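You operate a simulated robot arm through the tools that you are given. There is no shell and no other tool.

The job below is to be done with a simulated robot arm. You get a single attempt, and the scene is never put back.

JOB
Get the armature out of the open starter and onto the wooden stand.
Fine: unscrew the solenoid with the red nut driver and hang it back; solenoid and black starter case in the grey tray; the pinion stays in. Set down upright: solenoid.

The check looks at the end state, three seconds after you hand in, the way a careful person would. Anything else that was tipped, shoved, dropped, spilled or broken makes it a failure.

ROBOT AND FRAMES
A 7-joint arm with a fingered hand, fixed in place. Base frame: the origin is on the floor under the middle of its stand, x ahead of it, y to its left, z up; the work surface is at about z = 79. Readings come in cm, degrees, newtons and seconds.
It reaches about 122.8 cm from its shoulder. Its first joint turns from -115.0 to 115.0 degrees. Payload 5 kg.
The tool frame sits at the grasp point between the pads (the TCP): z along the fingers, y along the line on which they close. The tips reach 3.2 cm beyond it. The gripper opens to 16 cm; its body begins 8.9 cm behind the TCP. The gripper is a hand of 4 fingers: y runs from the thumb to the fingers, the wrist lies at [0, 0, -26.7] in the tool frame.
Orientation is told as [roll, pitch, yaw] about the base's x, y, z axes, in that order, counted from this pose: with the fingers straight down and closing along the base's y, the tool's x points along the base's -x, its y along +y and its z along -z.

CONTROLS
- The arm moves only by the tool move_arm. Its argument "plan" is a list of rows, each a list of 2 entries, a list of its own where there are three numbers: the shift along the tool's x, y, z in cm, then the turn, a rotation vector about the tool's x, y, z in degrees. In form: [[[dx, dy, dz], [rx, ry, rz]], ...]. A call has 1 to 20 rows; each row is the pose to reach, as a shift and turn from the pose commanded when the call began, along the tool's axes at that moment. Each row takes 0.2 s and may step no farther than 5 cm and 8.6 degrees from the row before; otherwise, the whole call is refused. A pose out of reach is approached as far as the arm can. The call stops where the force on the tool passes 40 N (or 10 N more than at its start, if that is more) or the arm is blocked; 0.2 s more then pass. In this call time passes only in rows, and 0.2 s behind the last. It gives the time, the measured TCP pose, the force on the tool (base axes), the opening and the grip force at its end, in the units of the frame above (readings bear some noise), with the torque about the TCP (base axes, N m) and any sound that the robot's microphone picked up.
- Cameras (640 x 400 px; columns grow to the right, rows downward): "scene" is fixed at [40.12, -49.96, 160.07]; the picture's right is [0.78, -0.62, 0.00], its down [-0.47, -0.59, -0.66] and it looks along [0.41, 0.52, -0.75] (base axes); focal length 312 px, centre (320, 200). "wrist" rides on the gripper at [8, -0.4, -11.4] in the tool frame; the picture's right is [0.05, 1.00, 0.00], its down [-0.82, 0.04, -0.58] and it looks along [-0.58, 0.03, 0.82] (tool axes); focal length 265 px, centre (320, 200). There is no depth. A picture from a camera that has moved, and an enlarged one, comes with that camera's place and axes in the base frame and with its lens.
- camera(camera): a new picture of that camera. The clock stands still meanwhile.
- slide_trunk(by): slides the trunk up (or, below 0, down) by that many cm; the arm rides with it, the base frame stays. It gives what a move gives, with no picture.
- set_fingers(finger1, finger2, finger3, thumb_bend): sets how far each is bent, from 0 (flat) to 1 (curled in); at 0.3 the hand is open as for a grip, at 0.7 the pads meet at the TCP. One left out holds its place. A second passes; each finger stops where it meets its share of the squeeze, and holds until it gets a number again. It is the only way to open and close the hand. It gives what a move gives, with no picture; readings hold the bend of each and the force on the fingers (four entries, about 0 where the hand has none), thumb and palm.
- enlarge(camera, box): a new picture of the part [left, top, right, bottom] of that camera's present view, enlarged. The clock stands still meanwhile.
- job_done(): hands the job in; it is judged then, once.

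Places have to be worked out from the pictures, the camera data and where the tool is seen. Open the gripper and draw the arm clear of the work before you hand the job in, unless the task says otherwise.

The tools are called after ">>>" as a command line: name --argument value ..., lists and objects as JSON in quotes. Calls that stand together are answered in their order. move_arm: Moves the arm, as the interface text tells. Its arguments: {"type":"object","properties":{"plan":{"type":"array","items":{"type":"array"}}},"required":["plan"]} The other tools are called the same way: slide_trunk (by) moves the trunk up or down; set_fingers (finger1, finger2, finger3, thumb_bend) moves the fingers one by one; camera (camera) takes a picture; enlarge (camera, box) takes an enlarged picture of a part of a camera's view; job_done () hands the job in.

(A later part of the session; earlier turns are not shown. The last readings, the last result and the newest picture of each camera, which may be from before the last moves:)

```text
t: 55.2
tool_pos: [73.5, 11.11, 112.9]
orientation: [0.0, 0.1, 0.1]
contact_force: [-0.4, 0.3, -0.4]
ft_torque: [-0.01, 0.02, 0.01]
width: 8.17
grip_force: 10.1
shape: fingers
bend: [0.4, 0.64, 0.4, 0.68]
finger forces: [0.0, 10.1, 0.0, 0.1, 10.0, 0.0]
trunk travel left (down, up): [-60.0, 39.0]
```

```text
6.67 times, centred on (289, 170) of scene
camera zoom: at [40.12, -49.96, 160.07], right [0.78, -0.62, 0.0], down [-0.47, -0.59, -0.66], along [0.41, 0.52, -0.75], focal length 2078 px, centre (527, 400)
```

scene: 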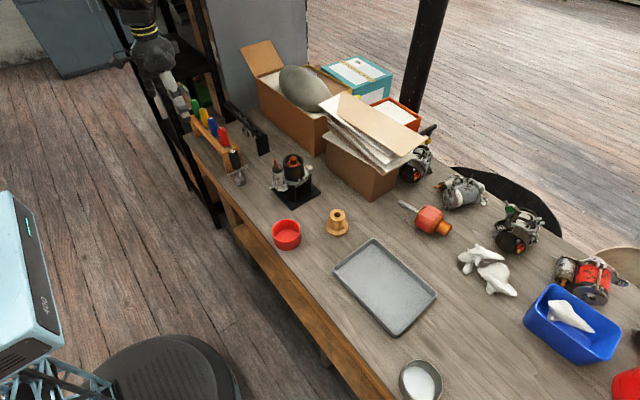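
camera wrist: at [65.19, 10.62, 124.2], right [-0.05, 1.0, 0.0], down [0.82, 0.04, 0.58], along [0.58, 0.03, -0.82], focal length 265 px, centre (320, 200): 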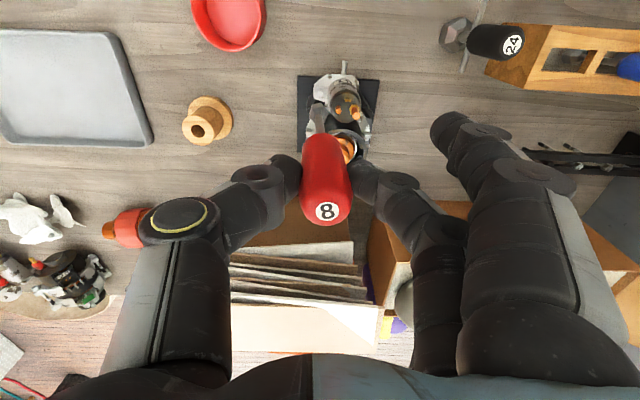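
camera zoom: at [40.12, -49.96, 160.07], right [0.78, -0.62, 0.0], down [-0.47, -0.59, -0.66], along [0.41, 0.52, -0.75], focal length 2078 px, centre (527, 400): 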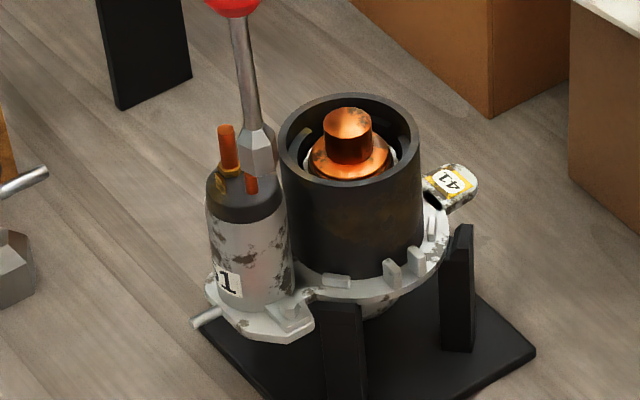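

The driver's hex end is about 1.7 cm across and the bolt about 0.9 cm. I shift by (+0.55, +0.16) and lower 6.5 cm, then compare again.

>>> move_arm --plan '[[[-0.3, 0.1, 0.5], [0, 0, 0]], [[-0.55, 0.16, 1.5], [0, 0, 0]], [[-0.55, 0.16, 2.5], [0, 0, 0]], [[-0.55, 0.16, 3.5], [0, 0, 0]], [[-0.55, 0.16, 4.5], [0, 0, 0]], [[-0.55, 0.16, 5.5], [0, 0, 0]], [[-0.55, 0.16, 6.5], [0, 0, 0]]]'

>>> enlarge --camera "wrist" --box '[295, 75, 345, 135]'

>>> enlarge --camera "scene" --box '[264, 145, 314, 205]'

```text
t: 56.8
tool_pos: [74.2, 11.3, 106.37]
orientation: [-0.1, 0.0, 0.2]
contact_force: [-0.1, 0.6, -1.7]
ft_torque: [0.0, 0.0, -0.01]
width: 8.18
grip_force: 10.1
shape: fingers
bend: [0.4, 0.64, 0.4, 0.68]
finger forces: [0.0, 10.2, 0.0, 0.0, 10.1, 0.0]
trunk travel left (down, up): [-60.0, 39.0]
```

```text
6.67 times, centred on (320, 105) of wrist
camera zoom: at [65.86, 10.8, 117.68], right [-0.05, 1.0, 0.0], down [0.82, 0.04, 0.58], along [0.58, 0.03, -0.82], focal length 1769 px, centre (320, 833)
```

zoom: 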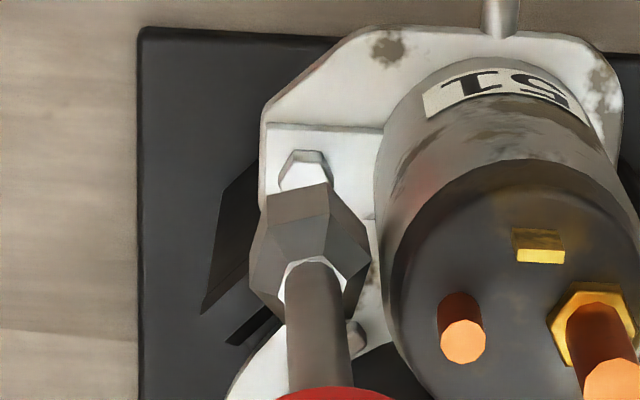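

```text
6.67 times, centred on (289, 175) of scene
camera zoom: at [40.12, -49.96, 160.07], right [0.78, -0.62, 0.0], down [-0.47, -0.59, -0.66], along [0.41, 0.52, -0.75], focal length 2078 px, centre (527, 367)
```

zoom: 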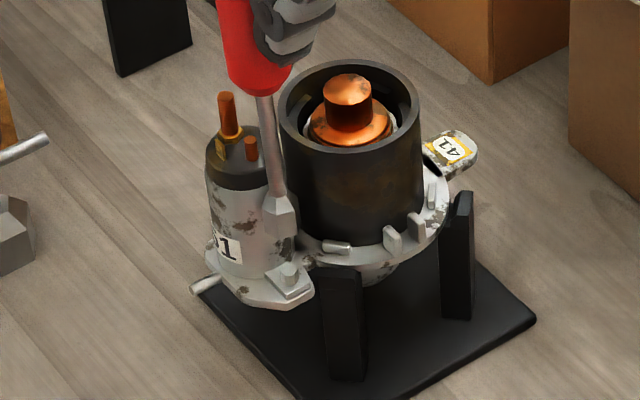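

In the wrist view the socket is lined up over the bolt head within about a millimetre. I lower another 2.2 cm and check again.

>>> move_arm --plan '[[[0, -0.05, 0.6], [0, 0, 0]], [[0, -0.05, 1.2], [0, 0, 0]], [[0, -0.05, 1.8], [0, 0, 0]], [[0, -0.05, 2.2], [0, 0, 0]]]'

>>> enlarge --camera "wrist" --box '[295, 75, 345, 135]'

>>> enlarge --camera "scene" --box '[264, 145, 314, 205]'

```text
t: 57.8
tool_pos: [74.11, 11.24, 104.22]
orientation: [0.0, 0.0, 0.0]
contact_force: [0.6, -0.1, -2.2]
ft_torque: [0.02, 0.02, -0.01]
width: 8.18
grip_force: 9.6
shape: fingers
bend: [0.4, 0.64, 0.4, 0.68]
finger forces: [0.0, 10.1, 0.1, 0.0, 10.0, 0.0]
trunk travel left (down, up): [-60.0, 39.0]
```

```text
6.67 times, centred on (320, 105) of wrist
camera zoom: at [65.85, 10.76, 115.48], right [-0.05, 1.0, 0.0], down [0.82, 0.04, 0.58], along [0.58, 0.03, -0.82], focal length 1769 px, centre (320, 833)
```

zoom: 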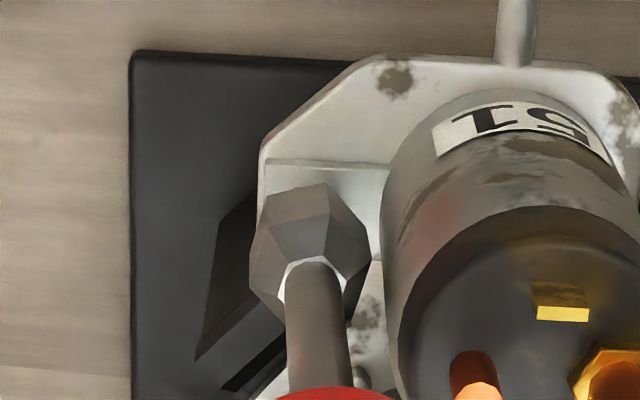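

```text
6.67 times, centred on (289, 175) of scene
camera zoom: at [40.12, -49.96, 160.07], right [0.78, -0.62, 0.0], down [-0.47, -0.59, -0.66], along [0.41, 0.52, -0.75], focal length 2078 px, centre (527, 367)
```

zoom: 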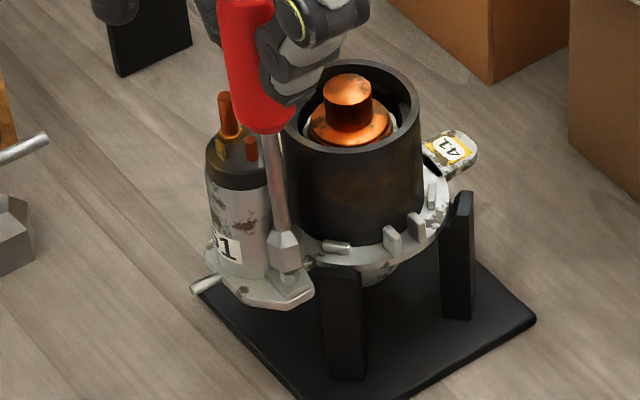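

The socket is now just above the bolt head. I lower in small steps, watching for contact.

>>> move_arm --plan '[[[0, 0, 0.15], [0, 0, 0]], [[0, 0, 0.3], [0, 0, 0]], [[0, 0, 0.45], [0, 0, 0]]]'

>>> enlarge --camera "scene" --box '[274, 165, 304, 195]'

```text
t: 58.6
tool_pos: [73.97, 11.16, 103.71]
orientation: [0.0, 0.0, 0.0]
contact_force: [0.4, 0.0, -1.7]
ft_torque: [0.02, 0.0, 0.0]
width: 8.18
grip_force: 10.0
shape: fingers
bend: [0.4, 0.64, 0.4, 0.68]
finger forces: [0.0, 10.1, 0.0, 0.1, 10.0, 0.1]
trunk travel left (down, up): [-60.0, 39.0]
```

```text
13.33 times, centred on (289, 180) of scene
camera zoom: at [40.12, -49.96, 160.07], right [0.78, -0.62, 0.0], down [-0.47, -0.59, -0.66], along [0.41, 0.52, -0.75], focal length 4155 px, centre (733, 467)
```

zoom: 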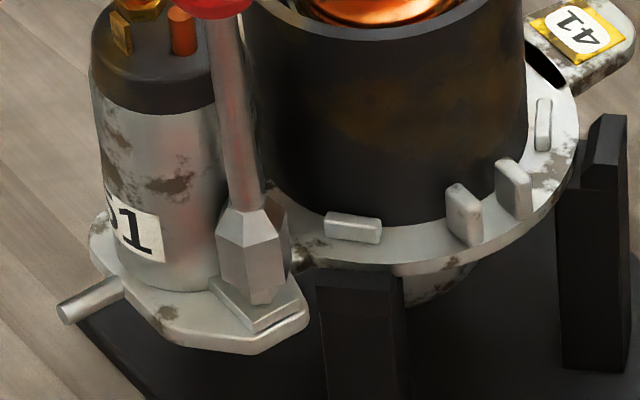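

The rendering shows the socket already around the bolt head without resistance. I continue down until I feel it seat.

>>> move_arm --plan '[[[0, 0, 0.15], [0, 0, 0]], [[0, 0, 0.3], [0, 0, 0]]]'

>>> enlarge --camera "scene" --box '[274, 165, 304, 195]'

>>> enlarge --camera "wrist" --box '[295, 75, 345, 135]'

```text
t: 59.2
tool_pos: [74.08, 11.34, 103.37]
orientation: [0.0, 0.1, 0.1]
contact_force: [-0.2, -0.7, -1.2]
ft_torque: [-0.02, -0.01, -0.03]
width: 8.16
grip_force: 10.6
shape: fingers
bend: [0.4, 0.64, 0.4, 0.68]
finger forces: [0.0, 10.2, 0.1, 0.0, 10.0, 0.1]
trunk travel left (down, up): [-60.0, 39.0]
```

```text
13.33 times, centred on (289, 180) of scene
camera zoom: at [40.12, -49.96, 160.07], right [0.78, -0.62, 0.0], down [-0.47, -0.59, -0.66], along [0.41, 0.52, -0.75], focal length 4155 px, centre (733, 467)
```

zoom: 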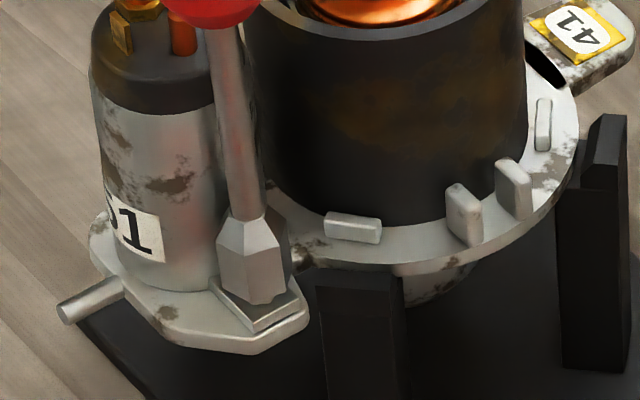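

```text
6.67 times, centred on (320, 105) of wrist
camera zoom: at [65.81, 10.74, 114.72], right [-0.05, 1.0, 0.0], down [0.82, 0.04, 0.58], along [0.58, 0.03, -0.82], focal length 1769 px, centre (320, 833)
```

zoom: 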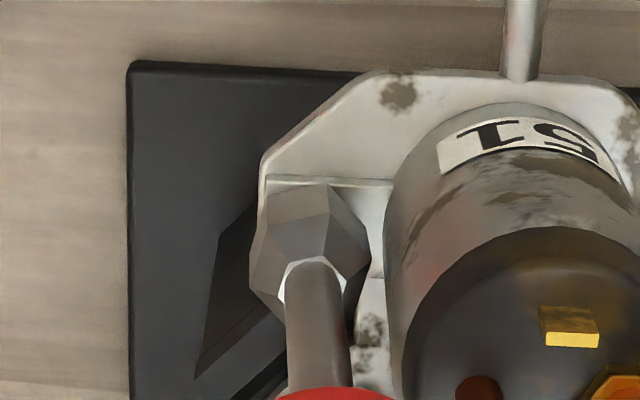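

The socket sits around the bolt down to the pad. I test with 60° counter-clockwise, compensating so that the tip stays on the bolt.

>>> move_arm --plan '[[[0.035, 0.046, 0], [0, 0, -7.5]], [[0.075, 0.088, 0], [0, 0, -15]], [[0.12, 0.123, 0], [0, 0, -22.5]], [[0.17, 0.153, 0], [0, 0, -30]], [[0.223, 0.176, 0], [0, 0, -37.5]], [[0.278, 0.191, 0], [0, 0, -45]], [[0.335, 0.2, 0], [0, 0, -52.5]], [[0.393, 0.2, 0], [0, 0, -60]]]'

>>> camera --camera "wrist"

>>> enlarge --camera "scene" --box '[264, 135, 314, 195]'

```text
t: 61.0
tool_pos: [73.63, 11.36, 103.52]
orientation: [0.1, 0.0, 60.1]
contact_force: [1.7, -0.6, -0.9]
ft_torque: [-0.03, -0.06, 0.01]
width: 8.16
grip_force: 10.5
shape: fingers
bend: [0.4, 0.64, 0.4, 0.68]
finger forces: [0.1, 10.1, 0.0, 0.1, 10.5, 0.0]
trunk travel left (down, up): [-60.0, 39.0]
```

```text
taken
camera wrist: at [69.8, 4.17, 114.72], right [-0.89, 0.45, 0.0], down [0.37, 0.73, 0.58], along [0.26, 0.51, -0.82], focal length 265 px, centre (320, 200)
```

wrist: 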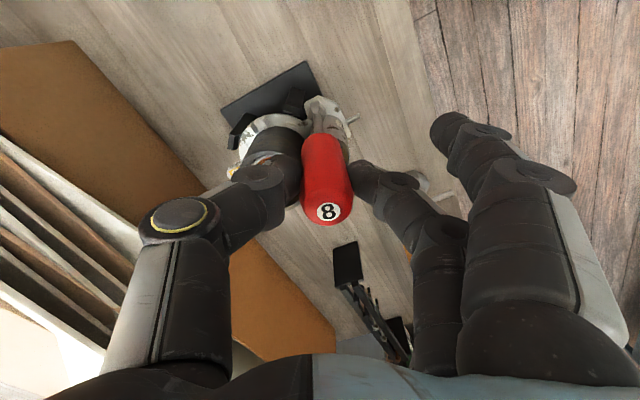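

```text
6.67 times, centred on (289, 165) of scene
camera zoom: at [40.12, -49.96, 160.07], right [0.78, -0.62, 0.0], down [-0.47, -0.59, -0.66], along [0.41, 0.52, -0.75], focal length 2078 px, centre (527, 433)
```

zoom: 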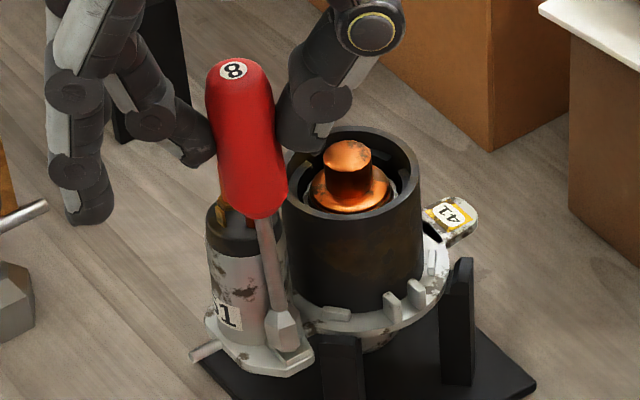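

The turn went smoothly with hardly any torque. I zoom in on the socket to see how it sits on the bolt now.

>>> enlarge --camera "scene" --box '[278, 172, 300, 194]'

>>> enlarge --camera "wrist" --box '[290, 75, 370, 145]'

```text
16.00 times, centred on (289, 183) of scene
camera zoom: at [40.12, -49.96, 160.07], right [0.78, -0.62, 0.0], down [-0.47, -0.59, -0.66], along [0.41, 0.52, -0.75], focal length 4986 px, centre (816, 472)
```

zoom: 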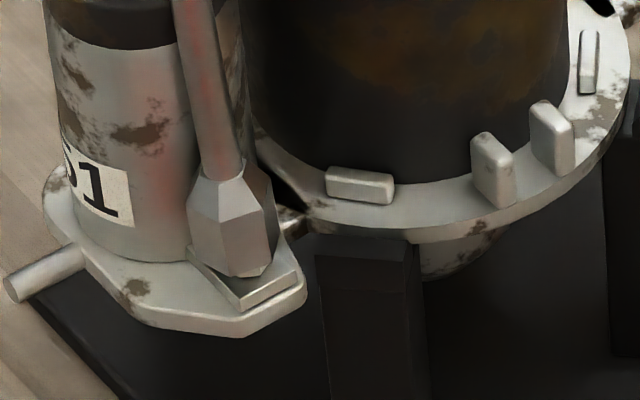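

```text
5.71 times, centred on (330, 110) of wrist
camera zoom: at [69.8, 4.17, 114.72], right [-0.89, 0.45, 0.0], down [0.37, 0.73, 0.58], along [0.26, 0.51, -0.82], focal length 1517 px, centre (263, 714)
```

zoom: 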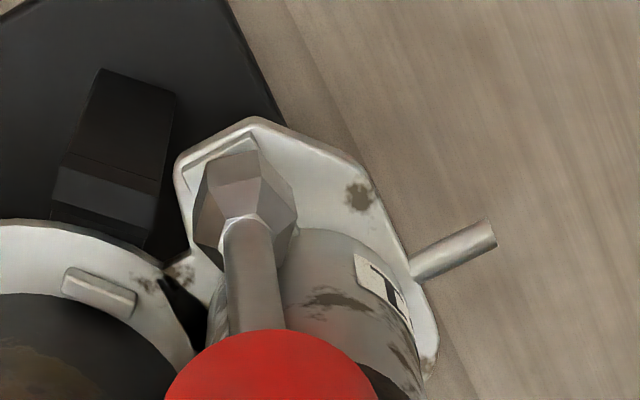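

The socket sits squarely on the bolt's pad. I turn another 60° counter-clockwise and watch the readings.

>>> move_arm --plan '[[[0.035, 0.046, 0], [0, 0, -7.5]], [[0.075, 0.088, 0], [0, 0, -15]], [[0.12, 0.123, 0], [0, 0, -22.5]], [[0.17, 0.153, 0], [0, 0, -30]], [[0.223, 0.176, 0], [0, 0, -37.5]], [[0.278, 0.191, 0], [0, 0, -45]], [[0.335, 0.2, 0], [0, 0, -52.5]], [[0.393, 0.2, 0], [0, 0, -60]]]'

>>> enlarge --camera "scene" --box '[264, 135, 314, 195]'

>>> camera --camera "wrist"

```text
t: 62.8
tool_pos: [73.25, 11.22, 103.54]
orientation: [0.0, 0.0, 120.2]
contact_force: [-0.2, 0.4, -1.1]
ft_torque: [-0.01, -0.05, -0.01]
width: 8.16
grip_force: 10.1
shape: fingers
bend: [0.4, 0.64, 0.4, 0.68]
finger forces: [0.0, 10.3, 0.1, 0.0, 10.6, 0.1]
trunk travel left (down, up): [-60.0, 39.0]
```

```text
6.67 times, centred on (289, 165) of scene
camera zoom: at [40.12, -49.96, 160.07], right [0.78, -0.62, 0.0], down [-0.47, -0.59, -0.66], along [0.41, 0.52, -0.75], focal length 2078 px, centre (527, 433)
```

zoom: 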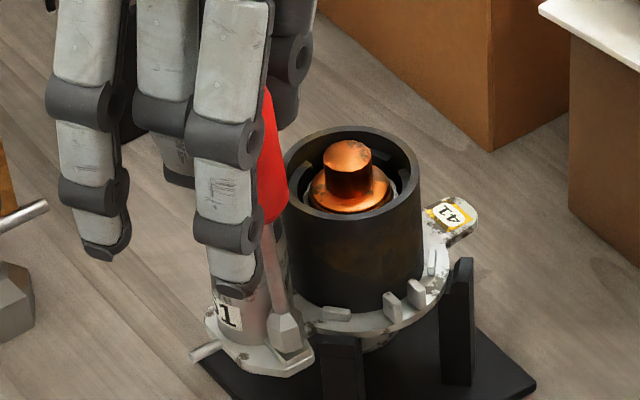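

```text
taken
camera wrist: at [77.47, 4.38, 114.72], right [-0.84, -0.55, 0.0], down [-0.45, 0.68, 0.58], along [-0.32, 0.48, -0.82], focal length 265 px, centre (320, 200)
```

wrist: 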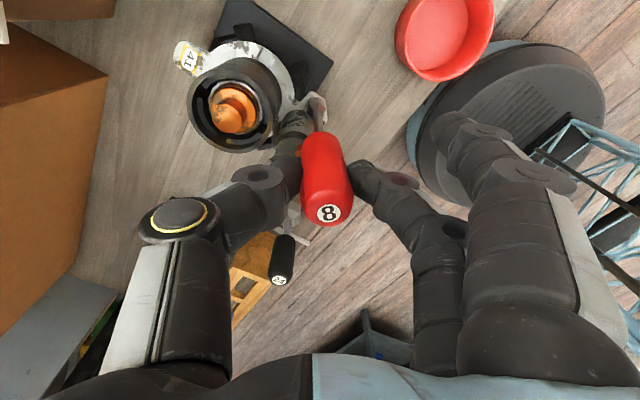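

Yaw +120 is reached without trouble. I turn on as far as it goes, 45° more.

>>> move_arm --plan '[[[0.035, 0.046, 0], [0, 0, -7.5]], [[0.075, 0.088, 0], [0, 0, -15]], [[0.12, 0.123, 0], [0, 0, -22.5]], [[0.17, 0.153, 0], [0, 0, -30]], [[0.223, 0.176, 0], [0, 0, -37.5]], [[0.278, 0.191, 0], [0, 0, -45]]]'

>>> enlarge --camera "scene" --box '[264, 135, 314, 195]'

>>> camera --camera "wrist"

```text
t: 64.2
tool_pos: [73.1, 10.98, 103.43]
orientation: [-0.1, 0.0, 142.5]
contact_force: [0.3, -0.1, 0.0]
ft_torque: [-0.02, -0.04, 0.01]
width: 8.12
grip_force: 9.7
shape: fingers
bend: [0.4, 0.65, 0.4, 0.68]
finger forces: [0.0, 10.1, 0.0, 0.0, 10.1, 0.1]
out of reach, approached as far as the arm can: row 4, 5, 6
trunk travel left (down, up): [-60.0, 39.0]
```

```text
6.67 times, centred on (289, 165) of scene
camera zoom: at [40.12, -49.96, 160.07], right [0.78, -0.62, 0.0], down [-0.47, -0.59, -0.66], along [0.41, 0.52, -0.75], focal length 2078 px, centre (527, 433)
```

zoom: 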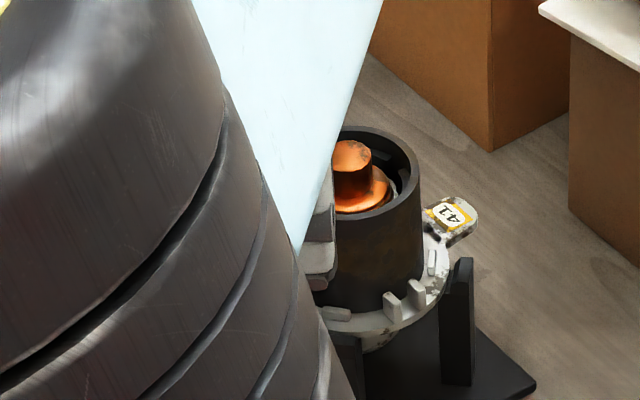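

```text
taken
camera wrist: at [79.64, 6.32, 114.75], right [-0.57, -0.82, 0.0], down [-0.67, 0.46, 0.58], along [-0.48, 0.33, -0.82], focal length 265 px, centre (320, 200)
```

wrist: 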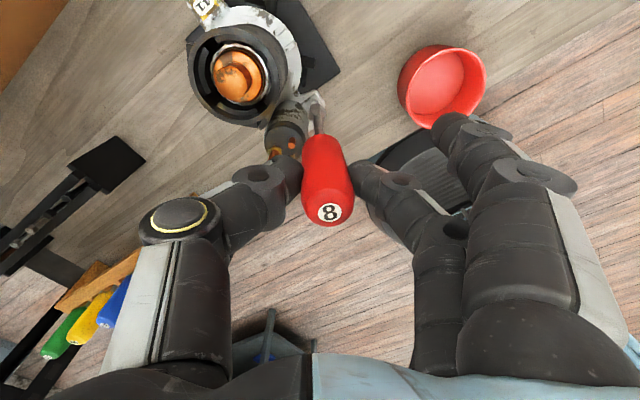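

The turn stops at yaw ≈142 (joint limit). I lift the socket off by 1.5 cm and will turn back for another stroke.

>>> move_arm --plan '[[[0, 0, -0.5], [0, 0, 0]], [[0, 0, -1], [0, 0, 0]], [[0, 0, -1.6], [0, 0, 0]]]'

>>> enlarge --camera "wrist" --box '[270, 75, 350, 175]'

```text
t: 65.0
tool_pos: [73.25, 10.88, 105.14]
orientation: [0.0, -0.1, 142.5]
contact_force: [-0.4, -1.2, -1.2]
ft_torque: [-0.01, -0.01, -0.01]
width: 8.15
grip_force: 10.0
shape: fingers
bend: [0.4, 0.65, 0.4, 0.68]
finger forces: [0.1, 10.0, 0.1, 0.1, 10.0, 0.0]
trunk travel left (down, up): [-60.0, 39.0]
```

```text
4.00 times, centred on (310, 125) of wrist
camera zoom: at [79.67, 6.23, 116.34], right [-0.57, -0.82, 0.0], down [-0.67, 0.46, 0.58], along [-0.48, 0.33, -0.82], focal length 1062 px, centre (360, 500)
```

zoom: 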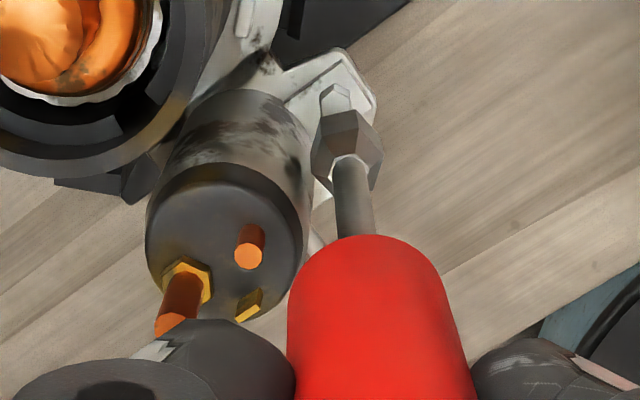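

The bolt shows below the socket. I zoom in to see whether it has risen.

>>> enlarge --camera "wrist" --box '[335, 85, 365, 125]'

>>> enlarge --camera "wrist" --box '[340, 90, 370, 110]'

```text
10.00 times, centred on (350, 105) of wrist
camera zoom: at [79.67, 6.23, 116.34], right [-0.57, -0.82, 0.0], down [-0.67, 0.46, 0.58], along [-0.48, 0.33, -0.82], focal length 2654 px, centre (20, 1150)
```

zoom: 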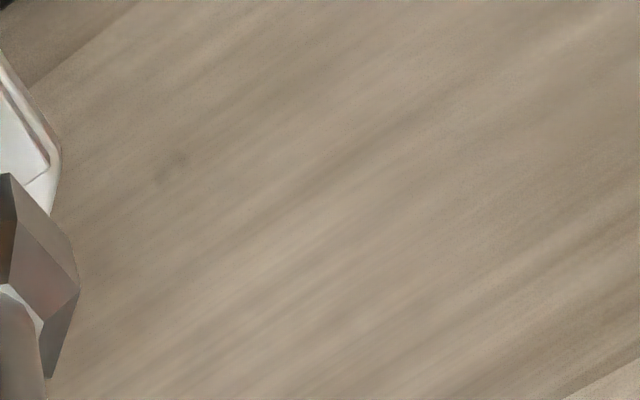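

```text
16.00 times, centred on (355, 100) of wrist
camera zoom: at [79.67, 6.23, 116.34], right [-0.57, -0.82, 0.0], down [-0.67, 0.46, 0.58], along [-0.48, 0.33, -0.82], focal length 4246 px, centre (-240, 1800)
```

zoom: 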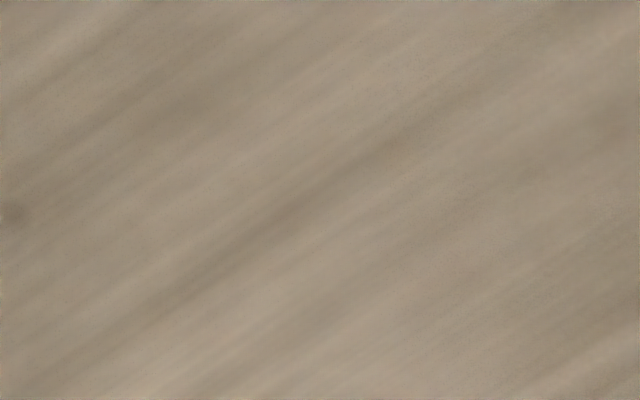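

>>> enlarge --camera "wrist" --box '[300, 85, 332, 117]'

```text
12.50 times, centred on (316, 101) of wrist
camera zoom: at [79.67, 6.23, 116.34], right [-0.57, -0.82, 0.0], down [-0.67, 0.46, 0.58], along [-0.48, 0.33, -0.82], focal length 3318 px, centre (370, 1438)
```

zoom: 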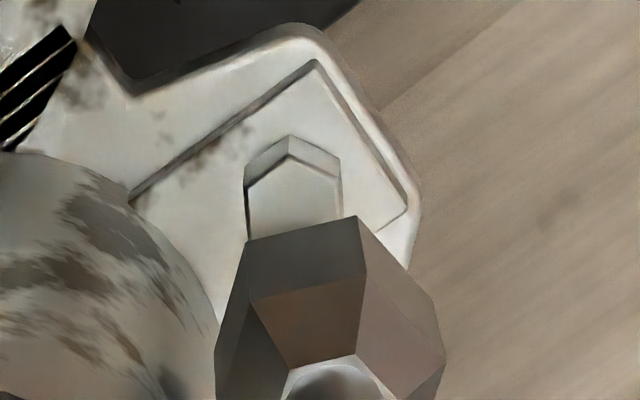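

The bolt head looks unchanged, so I probably did not press enough to engage it. I turn back to yaw 0 at this height, keeping the tip above the bolt.

>>> move_arm --plan '[[[-0.031, -0.057, 0], [0, 0, 8.4]], [[-0.054, -0.117, 0], [0, 0, 16.8]], [[-0.067, -0.18, 0], [0, 0, 25.1]], [[-0.071, -0.244, 0], [0, 0, 33.5]], [[-0.066, -0.309, 0], [0, 0, 41.9]], [[-0.051, -0.371, 0], [0, 0, 50.3]], [[-0.027, -0.432, 0], [0, 0, 58.7]], [[0.005, -0.487, 0], [0, 0, 67.1]], [[0.045, -0.538, 0], [0, 0, 75.4]], [[0.091, -0.582, 0], [0, 0, 83.8]], [[0.144, -0.619, 0], [0, 0, 92.2]], [[0.202, -0.648, 0], [0, 0, 100.6]], [[0.264, -0.668, 0], [0, 0, 109]], [[0.327, -0.679, 0], [0, 0, 117.4]], [[0.391, -0.681, 0], [0, 0, 125.7]], [[0.455, -0.673, 0], [0, 0, 134.1]], [[0.518, -0.656, 0], [0, 0, 142.5]]]'

>>> enlarge --camera "wrist" --box '[295, 75, 345, 135]'

>>> enlarge --camera "scene" --box '[272, 165, 302, 195]'

```text
t: 68.6
tool_pos: [74.0, 11.02, 105.06]
orientation: [-0.1, 0.0, -0.1]
contact_force: [-0.8, -0.2, 0.0]
ft_torque: [-0.02, 0.0, 0.03]
width: 8.11
grip_force: 10.4
shape: fingers
bend: [0.4, 0.65, 0.4, 0.68]
finger forces: [0.0, 10.0, 0.0, 0.1, 9.9, 0.1]
trunk travel left (down, up): [-60.0, 39.0]
```

```text
6.67 times, centred on (320, 105) of wrist
camera zoom: at [65.85, 10.58, 116.33], right [-0.05, 1.0, 0.0], down [0.82, 0.04, 0.58], along [0.58, 0.03, -0.82], focal length 1769 px, centre (320, 833)
```

zoom: 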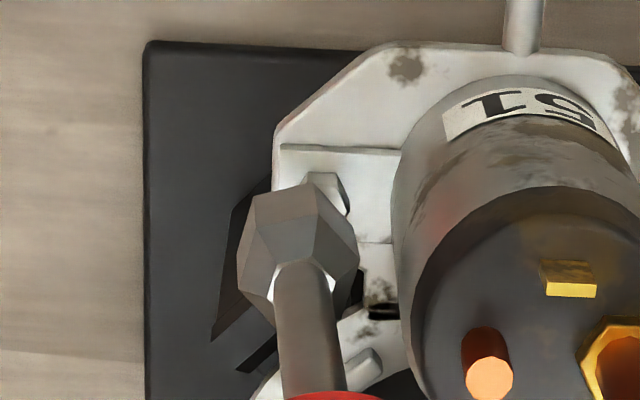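

```text
13.33 times, centred on (287, 180) of scene
camera zoom: at [40.12, -49.96, 160.07], right [0.78, -0.62, 0.0], down [-0.47, -0.59, -0.66], along [0.41, 0.52, -0.75], focal length 4155 px, centre (760, 467)
```

zoom: 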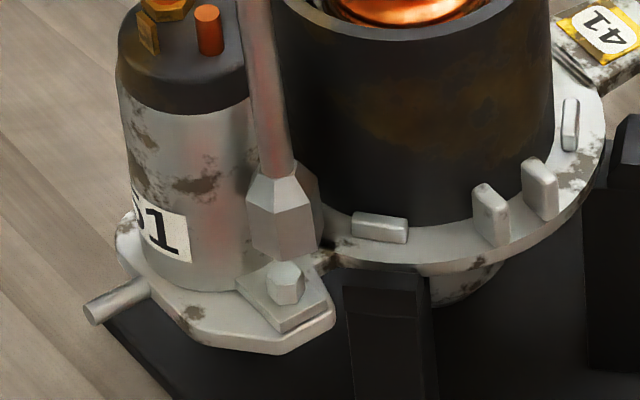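

The driver has shifted in the grip by about 3°, so the tip now sits ~0.4 cm to −y of the bolt. I tilt the hand 2.8° to make it vertical and re-centre it over the bolt.

>>> move_arm --plan '[[[0.04, -0.16, 0], [-1.4, 0, 0]], [[0.08, -0.33, 0], [-2.8, 0, 0]]]'

>>> enlarge --camera "wrist" --box '[295, 75, 345, 135]'

>>> enlarge --camera "scene" --box '[262, 135, 312, 195]'

>>> camera --camera "wrist"

```text
t: 69.2
tool_pos: [73.99, 10.68, 105.08]
orientation: [2.9, 0.0, 0.0]
contact_force: [0.1, 0.2, 0.0]
ft_torque: [-0.01, 0.0, 0.01]
width: 8.17
grip_force: 9.8
shape: fingers
bend: [0.4, 0.65, 0.4, 0.68]
finger forces: [0.0, 10.0, 0.0, 0.0, 9.8, 0.0]
trunk travel left (down, up): [-60.0, 39.0]
```

```text
6.67 times, centred on (320, 105) of wrist
camera zoom: at [65.75, 9.68, 116.3], right [-0.05, 1.0, 0.05], down [0.82, 0.01, 0.58], along [0.58, 0.07, -0.81], focal length 1769 px, centre (320, 833)
```

zoom: 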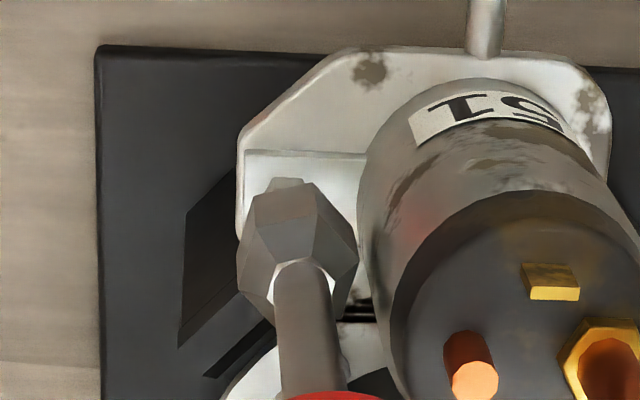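

```text
6.67 times, centred on (287, 165) of scene
camera zoom: at [40.12, -49.96, 160.07], right [0.78, -0.62, 0.0], down [-0.47, -0.59, -0.66], along [0.41, 0.52, -0.75], focal length 2078 px, centre (540, 433)
```

zoom: 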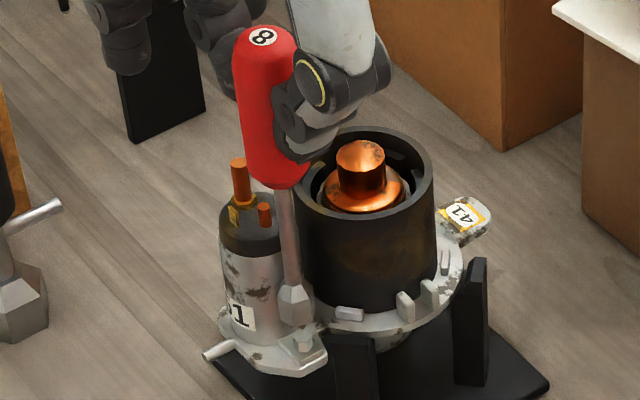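

```text
taken
camera wrist: at [65.75, 9.68, 116.3], right [-0.05, 1.0, 0.05], down [0.82, 0.01, 0.58], along [0.58, 0.07, -0.81], focal length 265 px, centre (320, 200)
```

wrist: 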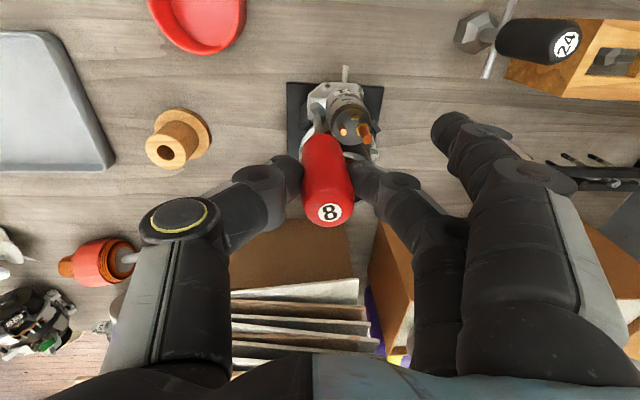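

Vertical now. I zoom the scene view finely on socket and bolt to confirm the alignment from the second direction.

>>> enlarge --camera "scene" --box '[276, 168, 296, 192]'

>>> enlarge --camera "wrist" --box '[304, 95, 328, 119]'

```text
16.00 times, centred on (286, 180) of scene
camera zoom: at [40.12, -49.96, 160.07], right [0.78, -0.62, 0.0], down [-0.47, -0.59, -0.66], along [0.41, 0.52, -0.75], focal length 4986 px, centre (864, 520)
```

zoom: 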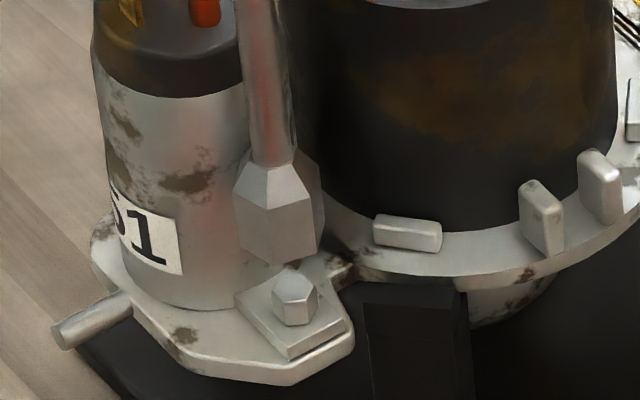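

```text
16.00 times, centred on (316, 107) of wrist
camera zoom: at [65.75, 9.68, 116.3], right [-0.05, 1.0, 0.05], down [0.82, 0.01, 0.58], along [0.58, 0.07, -0.81], focal length 4246 px, centre (384, 1688)
```

zoom: 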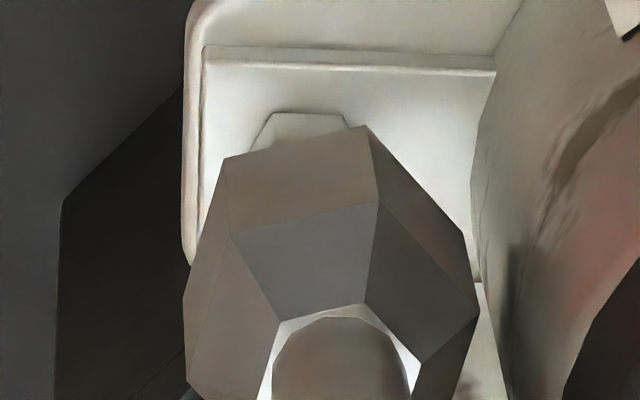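

Alignment is within ~0.1 cm, but my earlier depth covered the head by only ~0.15 cm, so it never engaged. The socket hex is ~12° off the bolt hex, so I turn it by −72° (−12 −60) about the driver's axis at this height, and then press deeper.

>>> move_arm --plan '[[[-0.01, -0.02, 0], [0.02, -0.42, 8.02]], [[0.05, 0.0, 0], [0.04, -0.84, 16.05]], [[0.106, 0.025, 0], [0.06, -1.25, 24.07]], [[0.158, 0.059, 0], [0.08, -1.67, 32.06]], [[0.205, 0.1, 0], [0.1, -2.09, 40.1]], [[0.245, 0.147, 0], [0.12, -2.51, 48.1]], [[0.278, 0.199, 0], [0.14, -2.92, 56.1]], [[0.304, 0.255, 0], [0.16, -3.34, 64.2]], [[0.321, 0.314, 0], [0.18, -3.76, 72.2]]]'

>>> enlarge --camera "scene" --box '[276, 168, 296, 192]'

>>> enlarge --camera "scene" --box '[262, 125, 312, 195]'

```text
t: 71.2
tool_pos: [73.62, 11.13, 105.1]
orientation: [2.8, -0.3, -72.4]
contact_force: [0.8, 0.5, -1.6]
ft_torque: [-0.01, -0.01, 0.01]
width: 8.18
grip_force: 10.3
shape: fingers
bend: [0.4, 0.65, 0.4, 0.68]
finger forces: [0.1, 9.9, 0.0, 0.0, 9.8, 0.0]
trunk travel left (down, up): [-60.0, 39.0]
```

```text
16.00 times, centred on (286, 180) of scene
camera zoom: at [40.12, -49.96, 160.07], right [0.78, -0.62, 0.0], down [-0.47, -0.59, -0.66], along [0.41, 0.52, -0.75], focal length 4986 px, centre (864, 520)
```

zoom: 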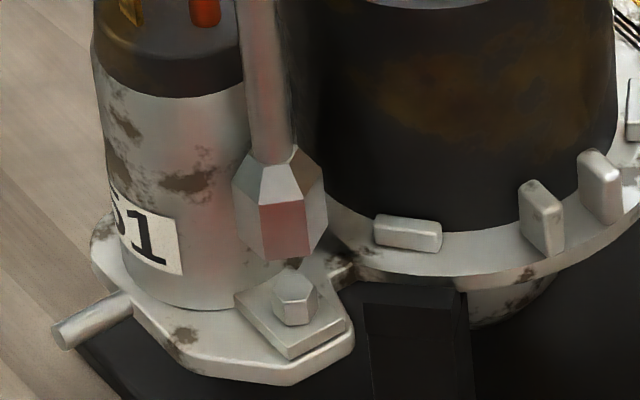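

```text
5.71 times, centred on (287, 160) of scene
camera zoom: at [40.12, -49.96, 160.07], right [0.78, -0.62, 0.0], down [-0.47, -0.59, -0.66], along [0.41, 0.52, -0.75], focal length 1781 px, centre (509, 429)
```

zoom: 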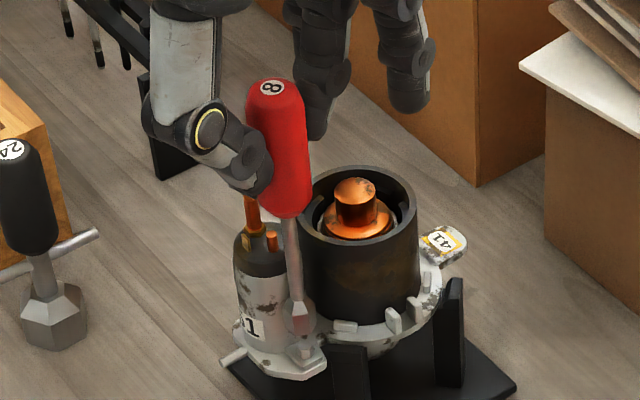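

The socket still sits slightly to the left of the bolt in this view, so I add +0.1 cm in x and lower 1.5 cm.

>>> move_arm --plan '[[[-0.06, 0.086, 0.3], [0, 0, 0]], [[-0.06, 0.086, 0.6], [0, 0, 0]], [[-0.06, 0.086, 0.9], [0, 0, 0]], [[-0.06, 0.086, 1.2], [0, 0, 0]], [[-0.06, 0.086, 1.4], [0, 0, 0]], [[-0.06, 0.086, 1.55], [0, 0, 0]]]'

>>> enlarge --camera "scene" --box '[276, 168, 296, 192]'

```text
t: 72.6
tool_pos: [73.88, 11.09, 103.6]
orientation: [2.8, -0.3, -72.2]
contact_force: [-0.3, 0.5, -1.4]
ft_torque: [0.02, 0.04, -0.02]
width: 8.14
grip_force: 9.8
shape: fingers
bend: [0.4, 0.65, 0.4, 0.68]
finger forces: [0.1, 9.9, 0.0, 0.1, 9.9, 0.0]
trunk travel left (down, up): [-60.0, 39.0]
```

```text
16.00 times, centred on (286, 180) of scene
camera zoom: at [40.12, -49.96, 160.07], right [0.78, -0.62, 0.0], down [-0.47, -0.59, -0.66], along [0.41, 0.52, -0.75], focal length 4986 px, centre (864, 520)
```

zoom: 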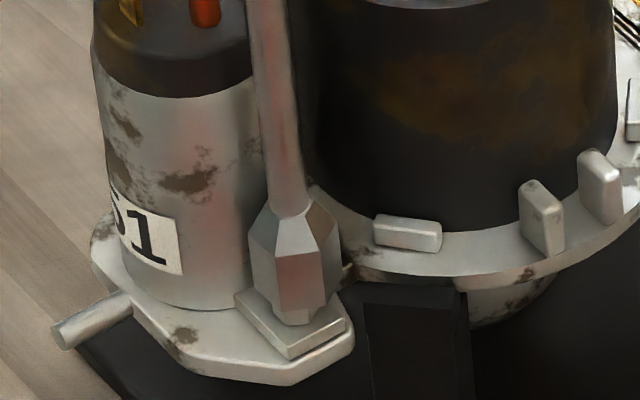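

The bolt head is entering the socket. I press down further in small steps until I feel the pad.

>>> move_arm --plan '[[[0, 0, 0.12], [0, 0, 0]], [[0, 0, 0.24], [0, 0, 0]], [[0, 0, 0.36], [0, 0, 0]]]'

>>> enlarge --camera "scene" --box '[276, 168, 296, 192]'

```text
t: 73.4
tool_pos: [73.87, 10.98, 103.2]
orientation: [2.8, -0.3, -72.2]
contact_force: [0.7, 0.2, -1.3]
ft_torque: [0.01, 0.02, -0.01]
width: 8.12
grip_force: 9.8
shape: fingers
bend: [0.4, 0.65, 0.4, 0.68]
finger forces: [0.1, 10.1, 0.1, 0.0, 10.1, 0.0]
trunk travel left (down, up): [-60.0, 39.0]
```

```text
16.00 times, centred on (286, 180) of scene
camera zoom: at [40.12, -49.96, 160.07], right [0.78, -0.62, 0.0], down [-0.47, -0.59, -0.66], along [0.41, 0.52, -0.75], focal length 4986 px, centre (864, 520)
```

zoom: 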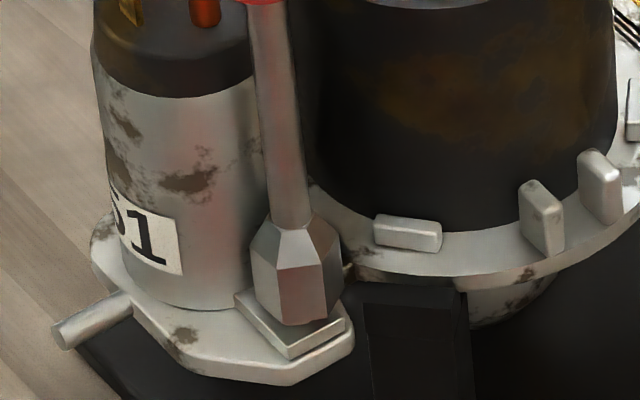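

The socket now covers the head completely. A touch more pressure, then I'll turn.

>>> move_arm --plan '[[[0, 0, 0.08], [0, 0, 0]], [[0, 0, 0.16], [0, 0, 0]]]'

>>> enlarge --camera "scene" --box '[276, 168, 296, 192]'

```text
t: 74.0
tool_pos: [73.94, 11.02, 103.16]
orientation: [2.8, -0.3, -72.3]
contact_force: [0.4, -0.2, -0.7]
ft_torque: [-0.03, -0.02, -0.02]
width: 8.15
grip_force: 9.8
shape: fingers
bend: [0.4, 0.65, 0.4, 0.68]
finger forces: [0.1, 10.0, 0.1, 0.0, 10.1, 0.0]
trunk travel left (down, up): [-60.0, 39.0]
```

```text
16.00 times, centred on (286, 180) of scene
camera zoom: at [40.12, -49.96, 160.07], right [0.78, -0.62, 0.0], down [-0.47, -0.59, -0.66], along [0.41, 0.52, -0.75], focal length 4986 px, centre (864, 520)
```

zoom: 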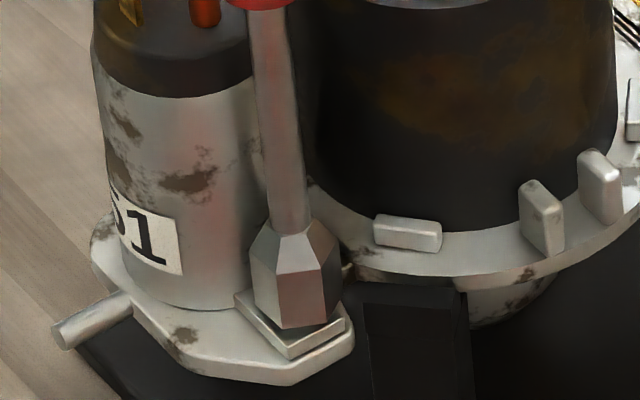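

Seated on the pad now. I turn 40° counter-clockwise about the driver's axis and watch the torque.

>>> move_arm --plan '[[[-0.062, -0.001, 0], [-0.02, 0.42, -7.99]], [[-0.123, 0.006, 0], [-0.04, 0.83, -15.98]], [[-0.183, 0.022, 0], [-0.06, 1.25, -23.97]], [[-0.239, 0.046, 0], [-0.08, 1.66, -31.96]], [[-0.292, 0.077, 0], [-0.1, 2.08, -39.94]]]'

>>> enlarge --camera "scene" --box '[276, 168, 296, 192]'

>>> camera --camera "wrist"

```text
t: 75.2
tool_pos: [74.14, 10.6, 102.95]
orientation: [2.6, -0.2, -32.1]
contact_force: [0.2, 0.0, -0.8]
ft_torque: [0.02, -0.04, -0.03]
width: 8.17
grip_force: 10.1
shape: fingers
bend: [0.4, 0.65, 0.4, 0.68]
finger forces: [0.1, 9.8, 0.1, 0.0, 9.8, 0.1]
trunk travel left (down, up): [-60.0, 39.0]
```

```text
16.00 times, centred on (286, 180) of scene
camera zoom: at [40.12, -49.96, 160.07], right [0.78, -0.62, 0.0], down [-0.47, -0.59, -0.66], along [0.41, 0.52, -0.75], focal length 4986 px, centre (864, 520)
```

zoom: 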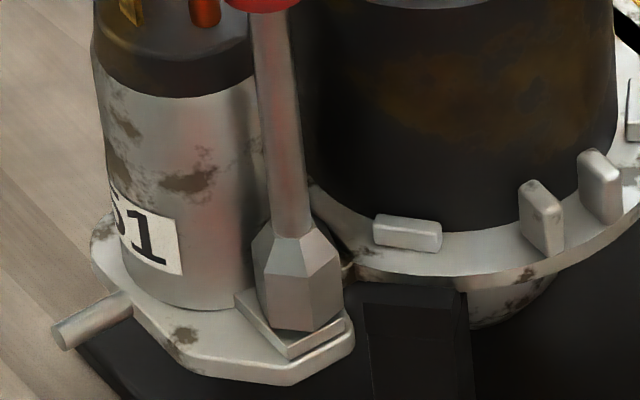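

```text
taken
camera wrist: at [66.53, 14.17, 114.23], right [0.49, 0.87, 0.05], down [0.7, -0.42, 0.58], along [0.53, -0.25, -0.81], focal length 265 px, centre (320, 200)
```

wrist: 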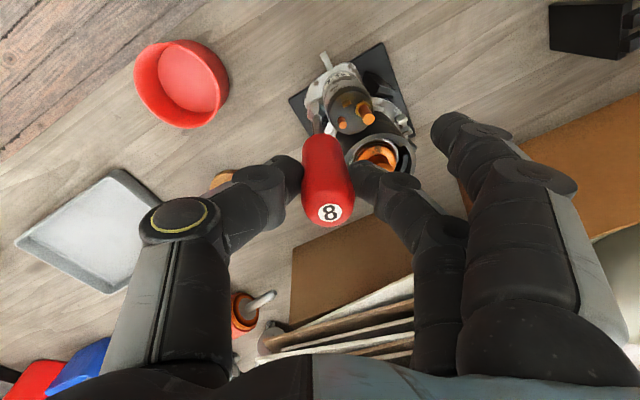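

It turns together with the driver and little torque. I continue the stroke by 96°.

>>> move_arm --plan '[[[-0.062, -0.001, 0], [-0.02, 0.42, -7.99]], [[-0.123, 0.006, 0], [-0.04, 0.83, -15.98]], [[-0.183, 0.022, 0], [-0.06, 1.25, -23.97]], [[-0.239, 0.046, 0], [-0.08, 1.66, -31.96]], [[-0.292, 0.077, 0], [-0.1, 2.08, -39.94]], [[-0.34, 0.116, 0], [-0.12, 2.5, -47.93]], [[-0.382, 0.161, 0], [-0.14, 2.91, -55.92]], [[-0.418, 0.211, 0], [-0.16, 3.33, -63.91]], [[-0.446, 0.266, 0], [-0.18, 3.74, -71.9]], [[-0.466, 0.324, 0], [-0.2, 4.16, -79.89]], [[-0.478, 0.385, 0], [-0.22, 4.58, -87.88]], [[-0.482, 0.446, 0], [-0.24, 4.99, -95.87]]]'

>>> enlarge --camera "scene" --box '[276, 168, 296, 192]'

>>> enlarge --camera "wrist" --box '[290, 80, 350, 140]'

```text
t: 77.8
tool_pos: [74.74, 11.01, 103.03]
orientation: [3.1, 0.2, 63.9]
contact_force: [-0.5, 0.8, -1.1]
ft_torque: [0.03, 0.02, 0.01]
width: 8.15
grip_force: 9.8
shape: fingers
bend: [0.4, 0.65, 0.4, 0.68]
finger forces: [0.0, 10.1, 0.0, 0.0, 9.6, 0.0]
trunk travel left (down, up): [-60.0, 39.0]
```

```text
16.00 times, centred on (286, 180) of scene
camera zoom: at [40.12, -49.96, 160.07], right [0.78, -0.62, 0.0], down [-0.47, -0.59, -0.66], along [0.41, 0.52, -0.75], focal length 4986 px, centre (864, 520)
```

zoom: 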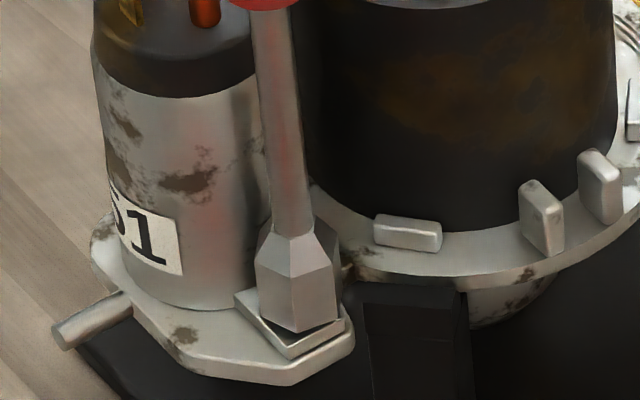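

```text
6.67 times, centred on (320, 110) of wrist
camera zoom: at [71.88, 3.21, 114.31], right [-0.92, 0.39, 0.05], down [0.35, 0.74, 0.58], along [0.19, 0.55, -0.81], focal length 1769 px, centre (320, 800)
```

zoom: 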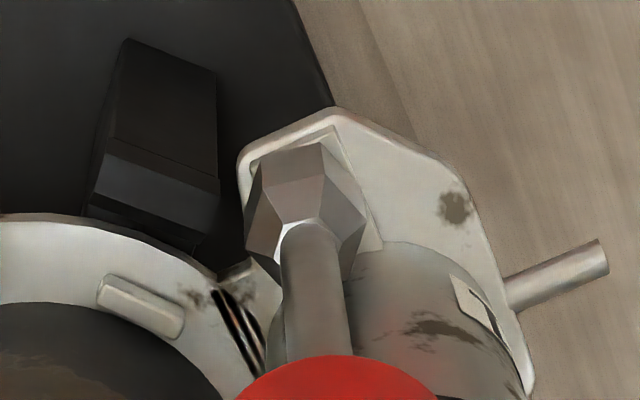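

Continuing the stroke by another 72°, to about yaw +136.

>>> move_arm --plan '[[[-0.062, -0.001, 0], [-0.02, 0.42, -7.99]], [[-0.123, 0.006, 0], [-0.04, 0.83, -15.98]], [[-0.183, 0.022, 0], [-0.06, 1.25, -23.97]], [[-0.239, 0.046, 0], [-0.08, 1.66, -31.96]], [[-0.292, 0.077, 0], [-0.1, 2.08, -39.94]], [[-0.34, 0.116, 0], [-0.12, 2.5, -47.93]], [[-0.382, 0.161, 0], [-0.14, 2.91, -55.92]], [[-0.418, 0.211, 0], [-0.16, 3.33, -63.91]], [[-0.446, 0.266, 0], [-0.18, 3.74, -71.9]]]'

>>> camera --camera "wrist"

>>> enlarge --camera "wrist" --box '[290, 80, 350, 140]'

```text
t: 79.8
tool_pos: [74.64, 11.45, 103.3]
orientation: [3.0, 0.0, 135.8]
contact_force: [0.6, -0.6, 10.5]
ft_torque: [-0.03, 0.02, -0.03]
width: 8.1
grip_force: 12.2
shape: fingers
bend: [0.4, 0.66, 0.4, 0.69]
finger forces: [0.1, 12.0, 0.0, 0.1, 12.4, 0.0]
trunk travel left (down, up): [-60.0, 39.0]
```

```text
taken
camera wrist: at [80.93, 6.41, 114.53], right [-0.66, -0.75, 0.05], down [-0.59, 0.56, 0.58], along [-0.46, 0.35, -0.81], focal length 265 px, centre (320, 200)
```

wrist: 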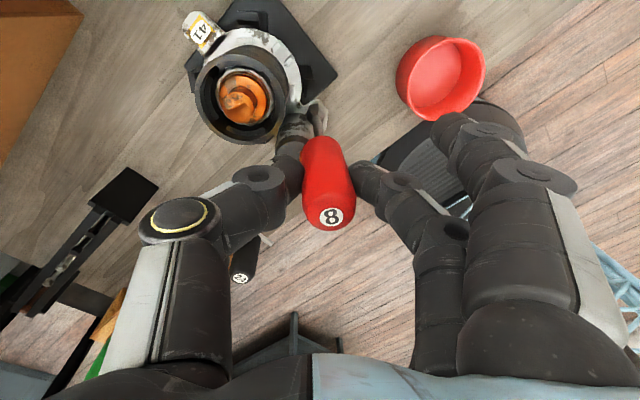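

```text
6.67 times, centred on (320, 110) of wrist
camera zoom: at [80.93, 6.41, 114.53], right [-0.66, -0.75, 0.05], down [-0.59, 0.56, 0.58], along [-0.46, 0.35, -0.81], focal length 1769 px, centre (320, 800)
```

zoom: 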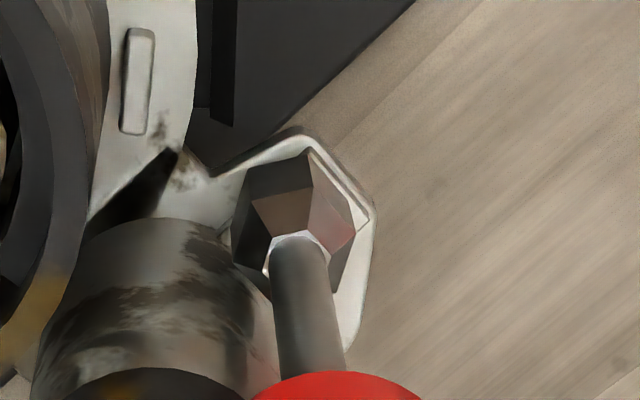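

The tool now feels +10.5 N and is being pushed up: the bolt is turning and rising. I lift the socket clear and look at the bolt.

>>> move_arm --plan '[[[0, 0, -0.4], [0, 0, 0]], [[0, 0, -0.9], [0, 0, 0]], [[0, 0, -1.5], [0, 0, 0]], [[0, 0, -2.1], [0, 0, 0]]]'

>>> enlarge --camera "wrist" --box '[290, 80, 350, 140]'

```text
t: 80.8
tool_pos: [74.61, 11.47, 105.13]
orientation: [3.2, -0.1, 135.7]
contact_force: [0.2, -0.3, -1.6]
ft_torque: [0.01, 0.01, -0.02]
width: 8.13
grip_force: 10.2
shape: fingers
bend: [0.4, 0.65, 0.4, 0.68]
finger forces: [0.1, 10.0, 0.0, 0.0, 10.1, 0.1]
trunk travel left (down, up): [-60.0, 39.0]
```

```text
6.67 times, centred on (320, 110) of wrist
camera zoom: at [81.04, 6.54, 116.37], right [-0.66, -0.75, 0.06], down [-0.59, 0.56, 0.58], along [-0.47, 0.35, -0.81], focal length 1769 px, centre (320, 800)
```

zoom: 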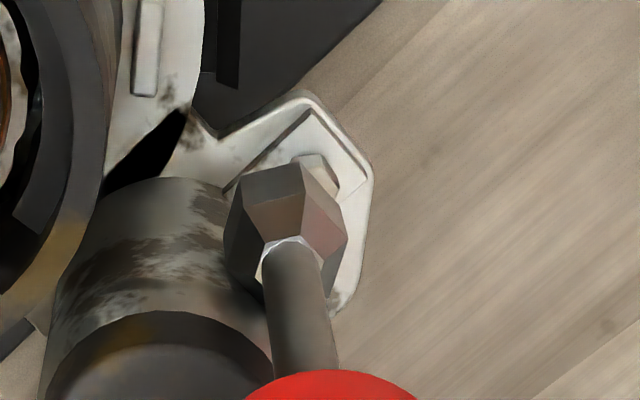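

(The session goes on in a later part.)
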